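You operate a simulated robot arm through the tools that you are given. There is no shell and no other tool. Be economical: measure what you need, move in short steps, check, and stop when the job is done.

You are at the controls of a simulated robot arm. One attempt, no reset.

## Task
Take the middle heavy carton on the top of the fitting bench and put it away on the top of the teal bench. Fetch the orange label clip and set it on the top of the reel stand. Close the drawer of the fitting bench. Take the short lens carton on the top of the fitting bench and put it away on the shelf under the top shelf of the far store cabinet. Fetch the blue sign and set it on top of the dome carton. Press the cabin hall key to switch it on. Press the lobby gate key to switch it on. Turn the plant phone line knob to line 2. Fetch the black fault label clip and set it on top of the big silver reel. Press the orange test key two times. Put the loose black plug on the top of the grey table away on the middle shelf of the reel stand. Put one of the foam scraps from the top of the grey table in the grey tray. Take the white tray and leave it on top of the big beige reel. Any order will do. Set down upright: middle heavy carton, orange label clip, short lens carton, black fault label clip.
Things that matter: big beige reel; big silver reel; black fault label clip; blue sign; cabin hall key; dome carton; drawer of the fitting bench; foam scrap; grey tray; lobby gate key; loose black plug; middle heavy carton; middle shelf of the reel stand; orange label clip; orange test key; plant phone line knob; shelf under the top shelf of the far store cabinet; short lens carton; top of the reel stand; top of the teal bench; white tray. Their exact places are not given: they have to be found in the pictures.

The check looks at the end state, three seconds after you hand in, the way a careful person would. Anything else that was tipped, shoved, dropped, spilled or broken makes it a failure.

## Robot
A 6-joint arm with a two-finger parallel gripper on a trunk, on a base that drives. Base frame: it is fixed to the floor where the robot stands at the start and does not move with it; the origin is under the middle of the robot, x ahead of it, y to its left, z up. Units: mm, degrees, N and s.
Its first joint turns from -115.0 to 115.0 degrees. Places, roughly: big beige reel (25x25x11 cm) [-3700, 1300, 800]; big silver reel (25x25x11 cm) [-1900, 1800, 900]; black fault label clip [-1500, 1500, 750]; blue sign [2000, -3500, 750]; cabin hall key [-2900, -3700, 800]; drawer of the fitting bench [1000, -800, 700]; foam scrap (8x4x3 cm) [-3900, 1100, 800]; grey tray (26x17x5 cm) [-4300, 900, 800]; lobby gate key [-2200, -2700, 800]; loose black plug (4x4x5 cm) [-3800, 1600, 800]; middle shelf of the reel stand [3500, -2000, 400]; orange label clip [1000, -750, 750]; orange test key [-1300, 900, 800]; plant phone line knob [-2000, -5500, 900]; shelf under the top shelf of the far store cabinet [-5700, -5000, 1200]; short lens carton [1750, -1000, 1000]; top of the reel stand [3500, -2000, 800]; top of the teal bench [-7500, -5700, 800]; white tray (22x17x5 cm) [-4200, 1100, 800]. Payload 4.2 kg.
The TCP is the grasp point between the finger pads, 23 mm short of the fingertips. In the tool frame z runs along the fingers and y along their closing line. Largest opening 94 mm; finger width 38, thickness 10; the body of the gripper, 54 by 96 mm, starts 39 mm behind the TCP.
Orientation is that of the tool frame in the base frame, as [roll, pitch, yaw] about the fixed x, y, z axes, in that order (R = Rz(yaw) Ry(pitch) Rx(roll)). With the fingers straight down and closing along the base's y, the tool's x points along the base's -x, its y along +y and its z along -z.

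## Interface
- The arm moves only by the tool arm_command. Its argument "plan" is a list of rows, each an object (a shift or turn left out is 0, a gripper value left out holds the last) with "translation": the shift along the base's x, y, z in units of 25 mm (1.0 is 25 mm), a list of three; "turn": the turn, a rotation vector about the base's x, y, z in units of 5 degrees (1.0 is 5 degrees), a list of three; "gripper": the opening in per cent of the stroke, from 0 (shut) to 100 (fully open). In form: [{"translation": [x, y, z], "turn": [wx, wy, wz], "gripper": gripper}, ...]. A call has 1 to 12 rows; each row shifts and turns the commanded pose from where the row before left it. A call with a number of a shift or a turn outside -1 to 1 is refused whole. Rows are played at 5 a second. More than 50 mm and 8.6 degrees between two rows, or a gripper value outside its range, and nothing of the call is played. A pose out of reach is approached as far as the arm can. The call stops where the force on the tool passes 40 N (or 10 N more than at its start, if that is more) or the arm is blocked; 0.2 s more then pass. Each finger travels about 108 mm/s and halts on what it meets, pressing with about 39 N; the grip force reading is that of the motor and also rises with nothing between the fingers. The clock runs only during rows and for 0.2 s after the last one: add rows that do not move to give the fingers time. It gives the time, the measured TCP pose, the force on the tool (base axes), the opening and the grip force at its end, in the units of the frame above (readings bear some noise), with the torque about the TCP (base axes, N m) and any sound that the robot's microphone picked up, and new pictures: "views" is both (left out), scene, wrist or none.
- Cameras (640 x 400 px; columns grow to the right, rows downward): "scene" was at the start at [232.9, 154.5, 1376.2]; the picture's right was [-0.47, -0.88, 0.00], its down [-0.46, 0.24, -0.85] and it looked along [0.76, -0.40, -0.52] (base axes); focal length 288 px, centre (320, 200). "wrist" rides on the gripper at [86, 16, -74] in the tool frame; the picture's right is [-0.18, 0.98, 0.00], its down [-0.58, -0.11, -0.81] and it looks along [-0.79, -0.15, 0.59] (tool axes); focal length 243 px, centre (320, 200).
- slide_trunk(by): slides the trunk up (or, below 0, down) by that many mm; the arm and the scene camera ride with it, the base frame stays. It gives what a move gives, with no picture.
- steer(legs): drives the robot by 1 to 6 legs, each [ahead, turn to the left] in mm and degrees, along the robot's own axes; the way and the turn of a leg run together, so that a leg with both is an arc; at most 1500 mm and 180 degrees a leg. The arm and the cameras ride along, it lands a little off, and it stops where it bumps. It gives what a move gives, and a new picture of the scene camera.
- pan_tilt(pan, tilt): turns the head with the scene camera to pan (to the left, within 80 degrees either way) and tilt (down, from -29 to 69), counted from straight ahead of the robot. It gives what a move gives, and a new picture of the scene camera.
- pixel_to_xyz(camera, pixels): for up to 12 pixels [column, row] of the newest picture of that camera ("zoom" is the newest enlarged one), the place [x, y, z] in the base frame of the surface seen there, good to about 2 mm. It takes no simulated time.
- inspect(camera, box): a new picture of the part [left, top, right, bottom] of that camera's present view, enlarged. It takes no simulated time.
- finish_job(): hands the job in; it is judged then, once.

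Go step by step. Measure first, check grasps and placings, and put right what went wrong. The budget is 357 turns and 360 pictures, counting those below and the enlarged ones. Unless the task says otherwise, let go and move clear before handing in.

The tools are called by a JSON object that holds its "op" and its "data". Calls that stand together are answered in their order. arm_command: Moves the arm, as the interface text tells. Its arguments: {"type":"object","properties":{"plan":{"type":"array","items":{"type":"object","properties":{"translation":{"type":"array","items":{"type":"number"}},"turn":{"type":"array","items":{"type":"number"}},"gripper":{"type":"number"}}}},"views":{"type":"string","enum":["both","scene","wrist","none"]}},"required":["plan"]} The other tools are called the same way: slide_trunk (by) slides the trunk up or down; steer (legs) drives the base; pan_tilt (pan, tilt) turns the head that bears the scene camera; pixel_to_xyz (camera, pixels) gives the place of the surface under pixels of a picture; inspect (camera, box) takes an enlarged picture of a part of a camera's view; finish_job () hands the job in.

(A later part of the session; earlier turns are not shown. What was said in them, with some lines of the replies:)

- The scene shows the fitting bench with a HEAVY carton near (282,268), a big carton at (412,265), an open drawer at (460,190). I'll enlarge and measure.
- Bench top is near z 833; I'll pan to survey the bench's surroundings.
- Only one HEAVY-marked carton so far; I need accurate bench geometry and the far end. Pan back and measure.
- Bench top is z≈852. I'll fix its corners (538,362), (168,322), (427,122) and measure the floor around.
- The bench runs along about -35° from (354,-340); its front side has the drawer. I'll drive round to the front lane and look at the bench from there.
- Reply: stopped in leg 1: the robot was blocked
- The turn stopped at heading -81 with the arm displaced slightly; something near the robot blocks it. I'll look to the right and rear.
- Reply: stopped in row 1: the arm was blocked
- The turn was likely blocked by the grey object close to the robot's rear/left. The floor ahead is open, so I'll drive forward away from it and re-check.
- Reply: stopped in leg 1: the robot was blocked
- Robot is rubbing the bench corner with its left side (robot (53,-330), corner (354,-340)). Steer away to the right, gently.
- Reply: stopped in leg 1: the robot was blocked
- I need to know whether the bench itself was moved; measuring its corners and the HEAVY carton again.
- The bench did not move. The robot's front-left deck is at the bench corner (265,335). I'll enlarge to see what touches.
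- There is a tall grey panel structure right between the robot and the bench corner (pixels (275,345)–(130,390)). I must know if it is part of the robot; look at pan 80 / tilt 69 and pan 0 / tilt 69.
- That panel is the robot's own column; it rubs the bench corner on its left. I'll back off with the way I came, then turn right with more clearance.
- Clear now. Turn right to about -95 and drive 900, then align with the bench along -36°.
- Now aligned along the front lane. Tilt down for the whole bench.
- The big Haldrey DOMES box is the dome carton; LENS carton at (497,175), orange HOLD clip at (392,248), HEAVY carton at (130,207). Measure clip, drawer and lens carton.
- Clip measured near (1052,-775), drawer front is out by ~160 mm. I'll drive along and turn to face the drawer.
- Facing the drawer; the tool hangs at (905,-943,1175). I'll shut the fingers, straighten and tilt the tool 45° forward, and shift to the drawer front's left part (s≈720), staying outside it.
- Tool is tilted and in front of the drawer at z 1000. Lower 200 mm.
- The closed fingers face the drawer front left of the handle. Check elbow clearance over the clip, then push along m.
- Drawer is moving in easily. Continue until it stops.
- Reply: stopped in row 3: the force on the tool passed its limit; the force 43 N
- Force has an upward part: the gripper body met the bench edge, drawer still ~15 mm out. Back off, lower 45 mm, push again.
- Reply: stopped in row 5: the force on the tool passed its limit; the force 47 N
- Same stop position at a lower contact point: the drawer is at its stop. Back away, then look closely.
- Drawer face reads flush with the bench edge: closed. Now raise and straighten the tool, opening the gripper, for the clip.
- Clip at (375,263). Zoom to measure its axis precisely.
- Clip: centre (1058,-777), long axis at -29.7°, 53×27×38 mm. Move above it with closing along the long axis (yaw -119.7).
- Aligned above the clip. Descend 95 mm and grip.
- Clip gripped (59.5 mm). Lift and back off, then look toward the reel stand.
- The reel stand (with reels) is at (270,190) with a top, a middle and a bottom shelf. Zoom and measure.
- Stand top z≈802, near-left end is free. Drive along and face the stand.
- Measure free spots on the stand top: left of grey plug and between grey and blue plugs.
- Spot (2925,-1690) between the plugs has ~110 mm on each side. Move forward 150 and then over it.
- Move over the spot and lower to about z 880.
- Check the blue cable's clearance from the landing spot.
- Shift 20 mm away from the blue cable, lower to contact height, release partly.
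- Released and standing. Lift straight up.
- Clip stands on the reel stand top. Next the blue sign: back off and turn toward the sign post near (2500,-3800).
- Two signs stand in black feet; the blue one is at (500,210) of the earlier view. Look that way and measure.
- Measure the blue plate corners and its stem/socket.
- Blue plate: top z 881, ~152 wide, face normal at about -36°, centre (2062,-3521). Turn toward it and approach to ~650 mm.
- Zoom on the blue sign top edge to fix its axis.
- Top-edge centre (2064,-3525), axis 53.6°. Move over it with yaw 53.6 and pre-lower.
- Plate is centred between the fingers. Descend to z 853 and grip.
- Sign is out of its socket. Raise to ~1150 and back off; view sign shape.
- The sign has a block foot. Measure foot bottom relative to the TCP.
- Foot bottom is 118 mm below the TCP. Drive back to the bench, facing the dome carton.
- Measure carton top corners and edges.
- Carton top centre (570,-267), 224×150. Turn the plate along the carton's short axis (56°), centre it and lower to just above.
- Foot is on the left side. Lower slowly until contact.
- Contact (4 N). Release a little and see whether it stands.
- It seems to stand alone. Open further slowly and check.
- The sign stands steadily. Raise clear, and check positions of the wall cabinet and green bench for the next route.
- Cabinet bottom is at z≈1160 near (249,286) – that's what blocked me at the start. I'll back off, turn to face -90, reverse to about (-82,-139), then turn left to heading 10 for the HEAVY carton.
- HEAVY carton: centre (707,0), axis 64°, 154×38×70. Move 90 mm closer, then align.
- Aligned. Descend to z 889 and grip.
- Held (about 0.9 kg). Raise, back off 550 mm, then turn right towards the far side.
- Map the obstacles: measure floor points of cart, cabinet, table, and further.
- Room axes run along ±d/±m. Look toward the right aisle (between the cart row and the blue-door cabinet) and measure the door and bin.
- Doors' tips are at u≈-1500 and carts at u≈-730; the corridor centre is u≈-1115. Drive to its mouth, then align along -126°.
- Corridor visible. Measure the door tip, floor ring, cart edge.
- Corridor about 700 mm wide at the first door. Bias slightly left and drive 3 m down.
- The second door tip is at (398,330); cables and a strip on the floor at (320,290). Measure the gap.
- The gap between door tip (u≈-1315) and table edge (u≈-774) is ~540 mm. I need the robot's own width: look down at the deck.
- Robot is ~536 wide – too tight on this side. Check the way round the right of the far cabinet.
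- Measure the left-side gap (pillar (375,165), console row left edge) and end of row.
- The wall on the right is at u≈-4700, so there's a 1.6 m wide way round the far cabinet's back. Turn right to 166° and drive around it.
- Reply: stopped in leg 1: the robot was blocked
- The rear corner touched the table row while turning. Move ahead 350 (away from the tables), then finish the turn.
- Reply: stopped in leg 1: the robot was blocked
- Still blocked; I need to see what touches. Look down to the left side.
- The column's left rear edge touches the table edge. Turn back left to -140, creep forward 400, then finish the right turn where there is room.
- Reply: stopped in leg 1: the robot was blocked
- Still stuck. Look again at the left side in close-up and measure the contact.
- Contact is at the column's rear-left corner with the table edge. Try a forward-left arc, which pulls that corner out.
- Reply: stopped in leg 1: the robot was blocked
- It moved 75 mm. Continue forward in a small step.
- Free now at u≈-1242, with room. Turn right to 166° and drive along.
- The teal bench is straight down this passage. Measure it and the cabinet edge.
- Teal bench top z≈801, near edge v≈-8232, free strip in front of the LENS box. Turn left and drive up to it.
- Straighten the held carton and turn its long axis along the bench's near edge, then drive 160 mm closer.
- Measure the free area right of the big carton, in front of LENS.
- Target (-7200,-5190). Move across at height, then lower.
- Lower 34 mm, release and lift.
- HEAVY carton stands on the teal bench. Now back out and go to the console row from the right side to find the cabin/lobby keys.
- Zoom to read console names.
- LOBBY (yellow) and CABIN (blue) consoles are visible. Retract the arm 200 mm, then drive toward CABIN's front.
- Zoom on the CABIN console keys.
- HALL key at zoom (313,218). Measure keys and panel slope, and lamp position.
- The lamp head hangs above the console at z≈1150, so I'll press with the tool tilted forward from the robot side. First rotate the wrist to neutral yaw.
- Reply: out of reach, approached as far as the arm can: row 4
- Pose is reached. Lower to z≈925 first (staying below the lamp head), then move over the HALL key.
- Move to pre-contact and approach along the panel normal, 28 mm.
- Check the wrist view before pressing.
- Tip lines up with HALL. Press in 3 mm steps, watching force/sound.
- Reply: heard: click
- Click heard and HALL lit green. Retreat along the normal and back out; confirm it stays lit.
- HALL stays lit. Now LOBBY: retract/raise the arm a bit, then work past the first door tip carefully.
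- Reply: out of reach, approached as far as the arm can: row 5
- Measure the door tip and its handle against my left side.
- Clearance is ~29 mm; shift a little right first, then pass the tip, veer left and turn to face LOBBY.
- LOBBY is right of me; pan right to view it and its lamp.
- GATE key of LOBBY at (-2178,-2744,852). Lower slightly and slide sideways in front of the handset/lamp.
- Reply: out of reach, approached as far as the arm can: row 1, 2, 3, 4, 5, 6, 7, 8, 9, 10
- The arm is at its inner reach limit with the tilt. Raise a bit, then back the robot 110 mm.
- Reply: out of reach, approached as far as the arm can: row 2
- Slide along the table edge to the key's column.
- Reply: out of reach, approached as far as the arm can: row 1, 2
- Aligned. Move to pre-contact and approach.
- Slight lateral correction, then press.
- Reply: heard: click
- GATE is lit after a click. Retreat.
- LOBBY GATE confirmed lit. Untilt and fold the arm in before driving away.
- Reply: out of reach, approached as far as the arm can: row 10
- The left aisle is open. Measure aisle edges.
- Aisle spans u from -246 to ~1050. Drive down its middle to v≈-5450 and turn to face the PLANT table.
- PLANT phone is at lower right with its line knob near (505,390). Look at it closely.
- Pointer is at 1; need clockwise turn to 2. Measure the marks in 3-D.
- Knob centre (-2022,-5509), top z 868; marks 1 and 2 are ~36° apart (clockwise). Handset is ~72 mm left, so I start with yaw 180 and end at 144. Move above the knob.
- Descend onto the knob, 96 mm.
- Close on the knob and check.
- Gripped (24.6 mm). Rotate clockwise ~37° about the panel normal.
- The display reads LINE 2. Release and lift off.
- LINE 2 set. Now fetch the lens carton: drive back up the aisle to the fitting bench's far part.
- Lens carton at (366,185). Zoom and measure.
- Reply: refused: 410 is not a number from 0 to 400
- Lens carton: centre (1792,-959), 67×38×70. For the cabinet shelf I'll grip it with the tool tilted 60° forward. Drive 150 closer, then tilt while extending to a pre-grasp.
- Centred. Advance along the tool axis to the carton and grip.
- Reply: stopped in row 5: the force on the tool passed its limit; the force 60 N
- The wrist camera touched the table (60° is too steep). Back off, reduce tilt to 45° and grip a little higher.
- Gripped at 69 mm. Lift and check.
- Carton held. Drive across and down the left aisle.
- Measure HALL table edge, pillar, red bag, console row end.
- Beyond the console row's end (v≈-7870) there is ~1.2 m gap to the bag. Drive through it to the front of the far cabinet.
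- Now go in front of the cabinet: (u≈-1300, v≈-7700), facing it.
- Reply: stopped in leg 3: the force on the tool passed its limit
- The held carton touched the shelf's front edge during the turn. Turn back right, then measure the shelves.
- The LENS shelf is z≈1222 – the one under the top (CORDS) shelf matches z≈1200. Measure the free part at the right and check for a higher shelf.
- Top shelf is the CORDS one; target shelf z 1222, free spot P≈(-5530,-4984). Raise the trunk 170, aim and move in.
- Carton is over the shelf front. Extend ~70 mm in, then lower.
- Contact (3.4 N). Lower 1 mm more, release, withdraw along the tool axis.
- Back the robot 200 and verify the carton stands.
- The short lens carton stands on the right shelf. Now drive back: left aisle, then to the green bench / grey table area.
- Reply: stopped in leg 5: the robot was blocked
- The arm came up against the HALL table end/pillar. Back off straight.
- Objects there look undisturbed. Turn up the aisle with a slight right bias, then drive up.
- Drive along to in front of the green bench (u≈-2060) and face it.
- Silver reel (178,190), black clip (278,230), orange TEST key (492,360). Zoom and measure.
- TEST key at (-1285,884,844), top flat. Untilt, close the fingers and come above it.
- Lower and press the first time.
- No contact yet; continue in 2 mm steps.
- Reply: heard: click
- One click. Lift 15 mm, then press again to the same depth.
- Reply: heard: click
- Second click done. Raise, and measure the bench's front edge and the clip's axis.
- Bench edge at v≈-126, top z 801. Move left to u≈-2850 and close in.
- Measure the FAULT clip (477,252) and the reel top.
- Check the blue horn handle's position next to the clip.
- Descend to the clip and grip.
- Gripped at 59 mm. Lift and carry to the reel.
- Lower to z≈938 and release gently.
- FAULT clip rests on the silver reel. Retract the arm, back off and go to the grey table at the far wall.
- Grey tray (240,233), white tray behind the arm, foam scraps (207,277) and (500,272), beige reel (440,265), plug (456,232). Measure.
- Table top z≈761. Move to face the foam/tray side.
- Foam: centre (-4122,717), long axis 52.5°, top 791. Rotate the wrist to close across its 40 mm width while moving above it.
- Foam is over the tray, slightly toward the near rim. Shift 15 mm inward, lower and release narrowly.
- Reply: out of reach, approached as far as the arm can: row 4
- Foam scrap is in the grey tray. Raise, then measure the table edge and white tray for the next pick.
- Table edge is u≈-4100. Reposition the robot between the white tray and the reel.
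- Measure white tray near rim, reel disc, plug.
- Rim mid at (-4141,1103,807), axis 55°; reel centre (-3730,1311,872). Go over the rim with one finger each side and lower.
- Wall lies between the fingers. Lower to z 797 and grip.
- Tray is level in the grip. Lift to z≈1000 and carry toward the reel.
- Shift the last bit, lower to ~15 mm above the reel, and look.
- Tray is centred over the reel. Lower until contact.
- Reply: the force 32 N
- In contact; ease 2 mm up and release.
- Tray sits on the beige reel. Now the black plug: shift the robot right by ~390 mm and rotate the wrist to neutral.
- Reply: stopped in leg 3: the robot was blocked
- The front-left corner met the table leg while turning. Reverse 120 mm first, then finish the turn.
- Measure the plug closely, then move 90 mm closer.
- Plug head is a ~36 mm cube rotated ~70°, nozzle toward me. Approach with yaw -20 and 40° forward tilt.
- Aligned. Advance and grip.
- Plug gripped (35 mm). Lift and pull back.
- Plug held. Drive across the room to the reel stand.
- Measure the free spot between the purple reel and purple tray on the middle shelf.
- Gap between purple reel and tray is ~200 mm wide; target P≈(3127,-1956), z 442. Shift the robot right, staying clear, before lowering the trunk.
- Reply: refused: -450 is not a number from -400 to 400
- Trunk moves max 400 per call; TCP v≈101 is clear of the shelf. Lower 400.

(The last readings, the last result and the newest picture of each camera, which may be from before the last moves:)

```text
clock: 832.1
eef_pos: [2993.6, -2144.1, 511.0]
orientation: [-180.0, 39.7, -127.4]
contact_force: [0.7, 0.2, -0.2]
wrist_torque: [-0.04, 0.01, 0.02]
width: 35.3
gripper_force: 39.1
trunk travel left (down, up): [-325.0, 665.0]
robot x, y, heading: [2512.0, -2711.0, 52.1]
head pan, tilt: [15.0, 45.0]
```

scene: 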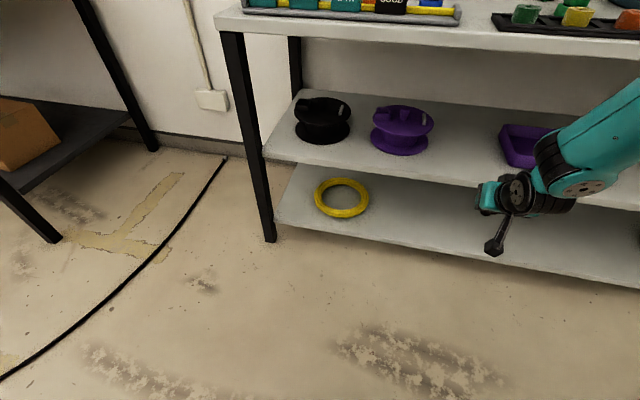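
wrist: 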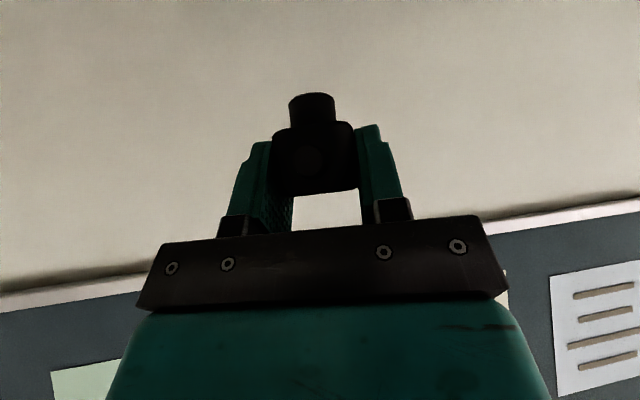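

TCP u≈3199, v≈105. Drive forward 150 so the plug goes under the top, then look.

{"op": "steer", "data": {"legs": [[150, 0]]}}

{"op": "pan_tilt", "data": {"pan": -10, "tilt": 30}}

```text
clock: 833.5
eef_pos: [3086.8, -2022.5, 511.7]
orientation: [180.0, 39.7, -127.4]
contact_force: [0.6, 0.4, -0.5]
wrist_torque: [0.03, 0.05, -0.03]
width: 35.4
gripper_force: 38.0
trunk travel left (down, up): [-325.0, 665.0]
robot x, y, heading: [2608.2, -2591.1, 52.0]
head pan, tilt: [15.0, 45.0]
```

scene: 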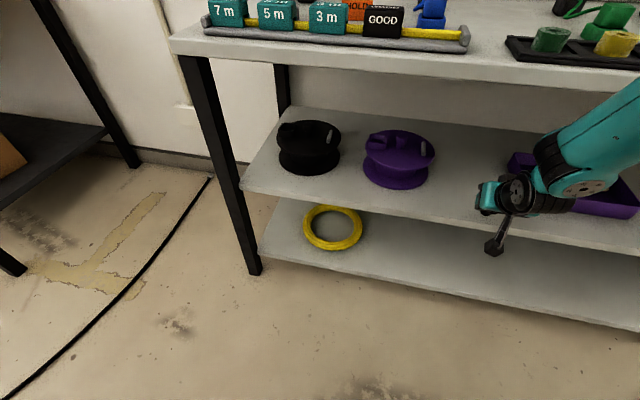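

```text
clock: 834.4
eef_pos: [3087.1, -2021.6, 511.4]
orientation: [180.0, 39.7, -127.4]
contact_force: [0.1, 0.0, -0.8]
wrist_torque: [0.01, 0.02, 0.0]
width: 35.4
gripper_force: 38.6
trunk travel left (down, up): [-325.0, 665.0]
robot x, y, heading: [2603.5, -2589.9, 51.9]
head pan, tilt: [-10.0, 30.0]
```

scene: 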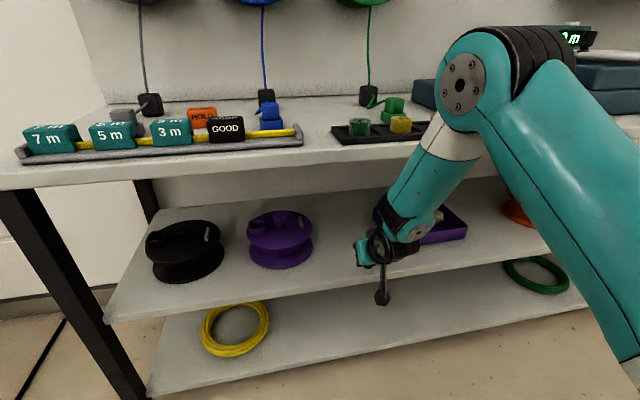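

Check elbow/forearm clearance to the top shelf edge before the last 80 mm.

{"op": "pixel_to_xyz", "data": {"camera": "scene", "pixels": [[465, 80], [450, 130], [410, 195], [520, 45], [395, 230], [400, 135], [450, 60]]}}

```text
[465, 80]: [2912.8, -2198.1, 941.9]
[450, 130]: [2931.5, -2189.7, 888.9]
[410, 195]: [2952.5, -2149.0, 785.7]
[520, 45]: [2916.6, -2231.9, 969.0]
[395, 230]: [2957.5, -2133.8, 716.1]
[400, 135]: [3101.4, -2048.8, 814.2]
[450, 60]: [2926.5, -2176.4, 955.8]
```

Forearm limits further travel to about 45 mm, which puts the plug ~40 mm inside the edge — enough. Move in and lower.

{"op": "arm_command", "data": {"plan": [{"translation": [0.53, 0.73, 0]}, {"translation": [0.53, 0.73, 0]}, {"translation": [0, 0, -0.6]}, {"translation": [0, 0, -0.6]}], "views": "both"}}

```text
clock: 835.4
eef_pos: [3115.3, -1984.8, 482.0]
orientation: [-180.0, 39.8, -127.4]
contact_force: [-0.1, -0.4, -1.2]
wrist_torque: [-0.02, -0.01, 0.0]
width: 35.5
gripper_force: 38.6
trunk travel left (down, up): [-325.0, 665.0]
robot x, y, heading: [2604.3, -2594.7, 52.2]
head pan, tilt: [-10.0, 30.0]
```

scene: 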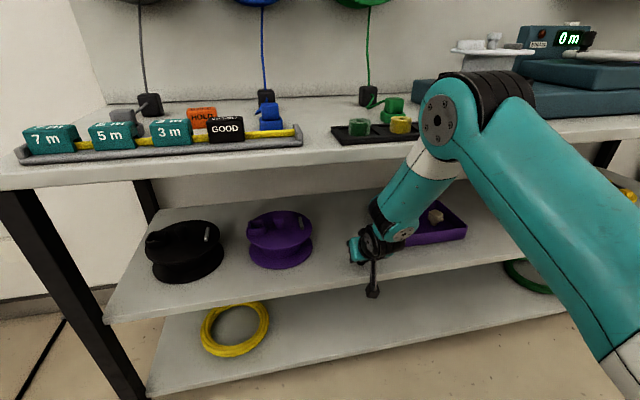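
wrist: 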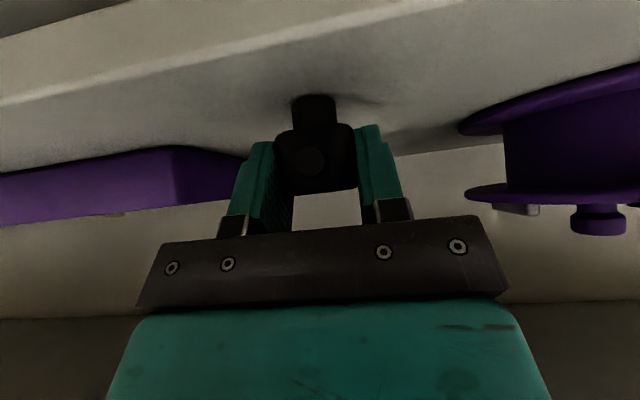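

Lower the last few mm to contact.

{"op": "arm_command", "data": {"plan": [{"translation": [0, 0, -0.1]}, {"translation": [0, 0, -0.08]}, {}], "views": "none"}}

```text
clock: 836.2
eef_pos: [3116.2, -1984.6, 479.3]
orientation: [-179.9, 40.2, -127.4]
contact_force: [1.5, -2.7, 18.6]
wrist_torque: [-0.04, -0.2, -0.02]
width: 35.2
gripper_force: 38.8
trunk travel left (down, up): [-325.0, 665.0]
robot x, y, heading: [2603.4, -2588.7, 52.1]
head pan, tilt: [-10.0, 30.0]
```

Contact. Ease up 1 mm, release, and withdraw along the tool axis.

{"op": "arm_command", "data": {"plan": [{"translation": [0, 0, 0.05]}, {"gripper": 55}, {"gripper": 70}, {}, {"translation": [-0.38, -0.51, 0.766]}, {"translation": [-0.38, -0.51, 0.766]}, {"translation": [-0.38, -0.51, 0.5]}, {"translation": [-0.5, -0.7, 0.2]}, {"translation": [-0.5, -0.7, 0]}], "views": "scene"}}

```text
clock: 838.2
eef_pos: [3061.5, -2057.7, 535.4]
orientation: [-180.0, 39.7, -127.5]
contact_force: [0.4, -0.6, -0.4]
wrist_torque: [0.0, 0.03, -0.01]
width: 65.7
gripper_force: 0.1
trunk travel left (down, up): [-325.0, 665.0]
robot x, y, heading: [2603.2, -2589.2, 52.0]
head pan, tilt: [-10.0, 30.0]
```

scene: 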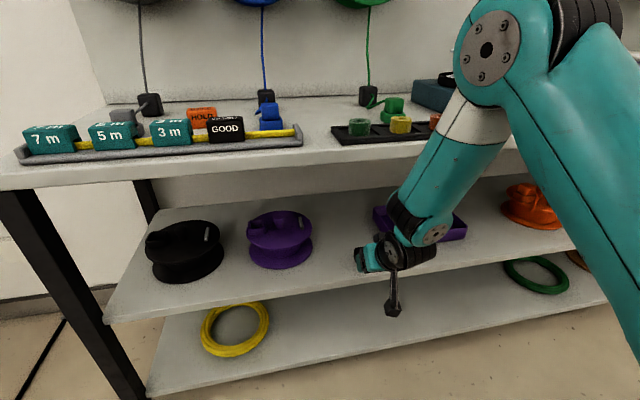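

Back the robot off and verify the plug on the shelf.

{"op": "steer", "data": {"legs": [[-300, 0]]}}

{"op": "slide_trunk", "data": {"by": 400}}

{"op": "pan_tilt", "data": {"pan": 5, "tilt": 38}}

{"op": "inspect", "data": {"camera": "scene", "box": [220, 130, 540, 330]}}

```text
clock: 840.2
eef_pos: [2877.9, -2292.5, 534.2]
orientation: [-180.0, 39.7, -127.4]
contact_force: [0.7, -0.3, 0.2]
wrist_torque: [0.04, 0.0, 0.03]
width: 65.9
gripper_force: 0.0
trunk travel left (down, up): [-325.0, 665.0]
robot x, y, heading: [2423.3, -2828.0, 52.4]
head pan, tilt: [-10.0, 30.0]
```

scene: 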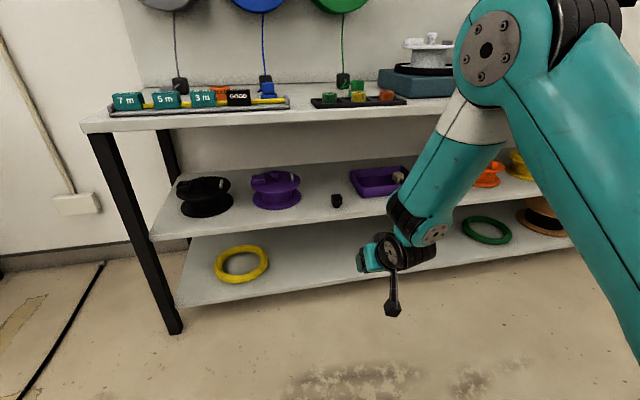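

```text
clock: 844.0
eef_pos: [2878.1, -2292.7, 933.2]
orientation: [-180.0, 39.8, -127.3]
contact_force: [0.9, 0.2, -0.2]
wrist_torque: [0.01, -0.01, -0.03]
width: 65.7
gripper_force: 0.0
trunk travel left (down, up): [-725.0, 265.0]
robot x, y, heading: [2422.4, -2829.0, 52.5]
head pan, tilt: [-10.0, 30.0]
```

```text
clock: 844.8
eef_pos: [2878.2, -2292.5, 934.2]
orientation: [-179.9, 39.6, -127.3]
contact_force: [0.3, -0.4, -0.3]
wrist_torque: [-0.01, -0.01, 0.01]
width: 65.8
gripper_force: 0.1
trunk travel left (down, up): [-725.0, 265.0]
robot x, y, heading: [2425.8, -2826.2, 52.1]
head pan, tilt: [5.0, 38.0]
```

scene: 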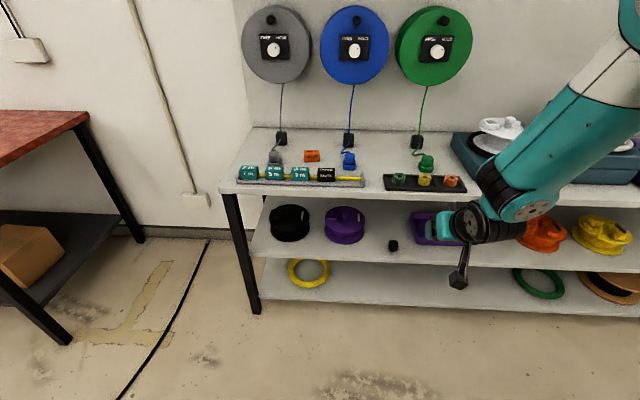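

```text
2.00 times, centred on (380, 230) of scene
```

zoom: 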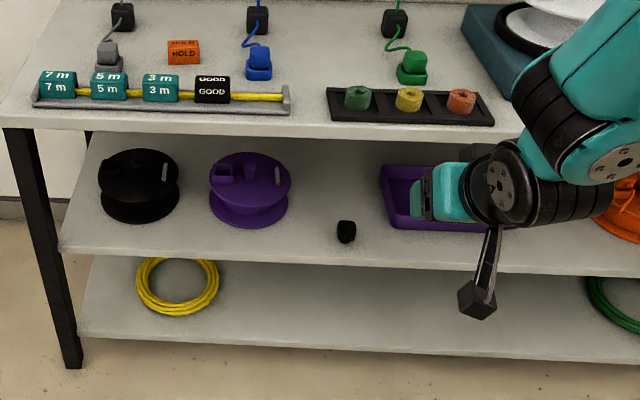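

Plug stands on the middle shelf and the HOLD clip is still in place. A last look at the fitting bench (drawer, sign) from here.

{"op": "steer", "data": {"legs": [[-400, 0], [0, 60]]}}

{"op": "pan_tilt", "data": {"pan": 25, "tilt": 18}}

```text
clock: 847.5
eef_pos: [2662.7, -2575.5, 934.6]
orientation: [-179.9, 39.7, -127.5]
contact_force: [0.2, 0.1, 0.3]
wrist_torque: [0.03, 0.0, 0.02]
width: 65.6
gripper_force: 0.0
trunk travel left (down, up): [-725.0, 265.0]
robot x, y, heading: [2205.1, -3107.8, 57.6]
head pan, tilt: [5.0, 38.0]
stopped in leg 2: the robot was blocked; the commanded pose is now the measured one
```

scene: 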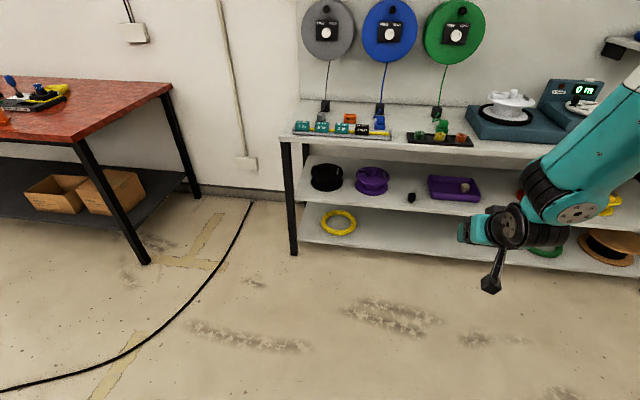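

```text
clock: 848.3
eef_pos: [2661.6, -2577.5, 934.5]
orientation: [180.0, 39.8, -127.5]
contact_force: [-0.5, -0.3, -0.2]
wrist_torque: [-0.02, -0.01, 0.0]
width: 65.7
gripper_force: 0.0
trunk travel left (down, up): [-725.0, 265.0]
robot x, y, heading: [2207.3, -3108.5, 57.3]
head pan, tilt: [25.0, 18.0]
```

scene: 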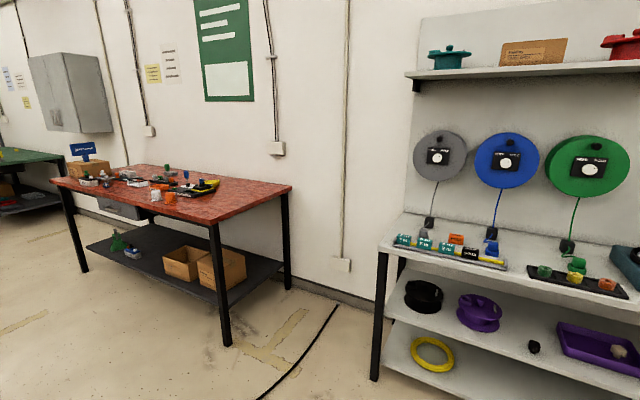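

The rear touched the sign post behind me. Move forward away and turn to check the post.

{"op": "steer", "data": {"legs": [[250, 0], [0, -150]]}}

{"op": "pan_tilt", "data": {"pan": 0, "tilt": 35}}

```text
clock: 856.4
eef_pos: [2188.6, -3584.6, 935.6]
orientation: [180.0, 39.8, 80.6]
contact_force: [-0.6, 0.4, -0.6]
wrist_torque: [0.01, -0.05, 0.0]
width: 65.8
gripper_force: 0.1
trunk travel left (down, up): [-725.0, 265.0]
robot x, y, heading: [2338.3, -2899.6, -94.3]
head pan, tilt: [25.0, 18.0]
```

scene: 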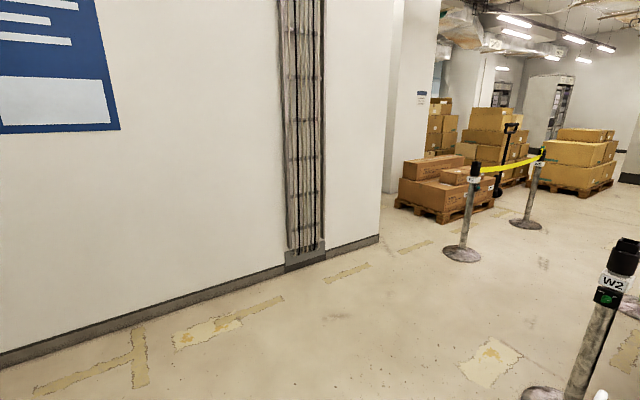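

```text
clock: 857.3
eef_pos: [2189.6, -3583.6, 934.3]
orientation: [179.9, 39.7, 80.7]
contact_force: [-0.1, -0.3, 0.2]
wrist_torque: [0.02, 0.01, 0.01]
width: 65.8
gripper_force: 0.1
trunk travel left (down, up): [-725.0, 265.0]
robot x, y, heading: [2340.2, -2896.7, -94.4]
head pan, tilt: [0.0, 35.0]
```

scene: 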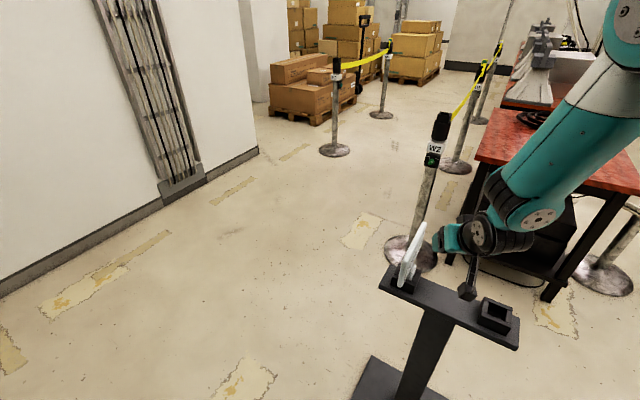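

The post stands. Zoom to check the white sign and compare positions with my earlier readings.

{"op": "inspect", "data": {"camera": "scene", "box": [370, 200, 530, 300]}}

{"op": "pixel_to_xyz", "data": {"camera": "scene", "pixels": [[483, 300], [513, 310], [498, 297], [400, 285], [520, 345], [382, 288], [410, 250], [418, 228]]}}

```text
4.00 times, centred on (450, 250) of scene
```

zoom: 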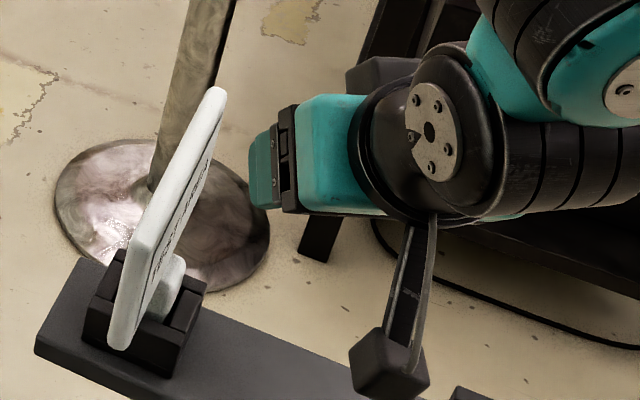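

```text
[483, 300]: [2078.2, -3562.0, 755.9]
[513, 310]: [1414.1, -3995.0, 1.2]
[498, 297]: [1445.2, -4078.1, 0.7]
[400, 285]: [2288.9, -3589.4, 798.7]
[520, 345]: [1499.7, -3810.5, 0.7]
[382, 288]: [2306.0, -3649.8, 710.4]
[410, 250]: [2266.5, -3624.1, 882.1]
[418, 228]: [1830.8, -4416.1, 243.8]
```

Back straight away from the post, then measure the socket corners precisely.

{"op": "steer", "data": {"legs": [[-250, 0]]}}

{"op": "inspect", "data": {"camera": "scene", "box": [360, 140, 520, 240]}}

```text
clock: 859.1
eef_pos: [2204.1, -3337.2, 934.5]
orientation: [-180.0, 39.6, 80.3]
contact_force: [-0.7, -0.6, 0.6]
wrist_torque: [0.01, 0.02, -0.01]
width: 66.0
gripper_force: 0.1
trunk travel left (down, up): [-725.0, 265.0]
robot x, y, heading: [2360.0, -2650.6, -94.4]
head pan, tilt: [0.0, 35.0]
```

scene: 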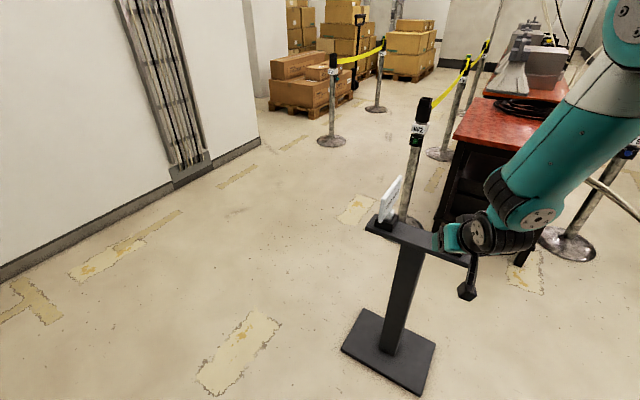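

```text
4.00 times, centred on (440, 190) of scene
```

zoom: 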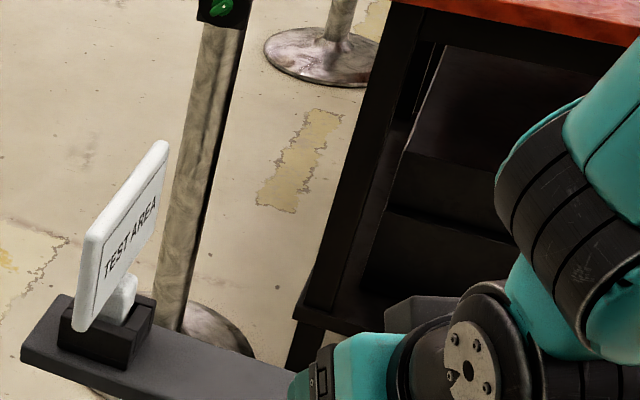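

{"op": "pixel_to_xyz", "data": {"camera": "zoom", "pixels": [[120, 265], [150, 205], [130, 230], [85, 245], [163, 148], [152, 300], [118, 370], [100, 320]]}}

{"op": "pixel_to_xyz", "data": {"camera": "scene", "pixels": [[345, 350], [419, 392], [434, 345], [372, 225]]}}

```text
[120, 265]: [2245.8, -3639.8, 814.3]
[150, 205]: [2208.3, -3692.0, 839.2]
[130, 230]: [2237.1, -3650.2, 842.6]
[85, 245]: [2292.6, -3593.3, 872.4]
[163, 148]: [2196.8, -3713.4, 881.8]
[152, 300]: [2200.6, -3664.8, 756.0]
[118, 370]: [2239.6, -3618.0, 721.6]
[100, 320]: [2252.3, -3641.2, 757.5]
```

```text
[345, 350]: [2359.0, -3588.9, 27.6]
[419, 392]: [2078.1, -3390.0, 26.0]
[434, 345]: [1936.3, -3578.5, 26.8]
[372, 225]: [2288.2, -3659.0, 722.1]
```

The post and white sign read the same coordinates as before (plate plane n≈3966 unchanged), so nothing was displaced. The gripper is empty and clear; handing in.

{"op": "finish_job", "data": {}}

```text
The job is handed in.
```

All 13 jobs are done and handed in, and I saw no sign that anything was tipped or dropped. The robot was stopped by contact several times:

- **Wall cabinet or fitting bench, at the start:** the bench had not moved when I measured it afterwards.
- **Console table, grey table and far cabinet's shelf edge:** nothing looked out of place in later pictures.
- **HALL/QUAY table or the pillar beside it:** nothing looked moved in the pictures. I had no earlier measurements there to check against.
- **Sign post by the reel stand:** its position matched my earlier measurements within a few millimetres.
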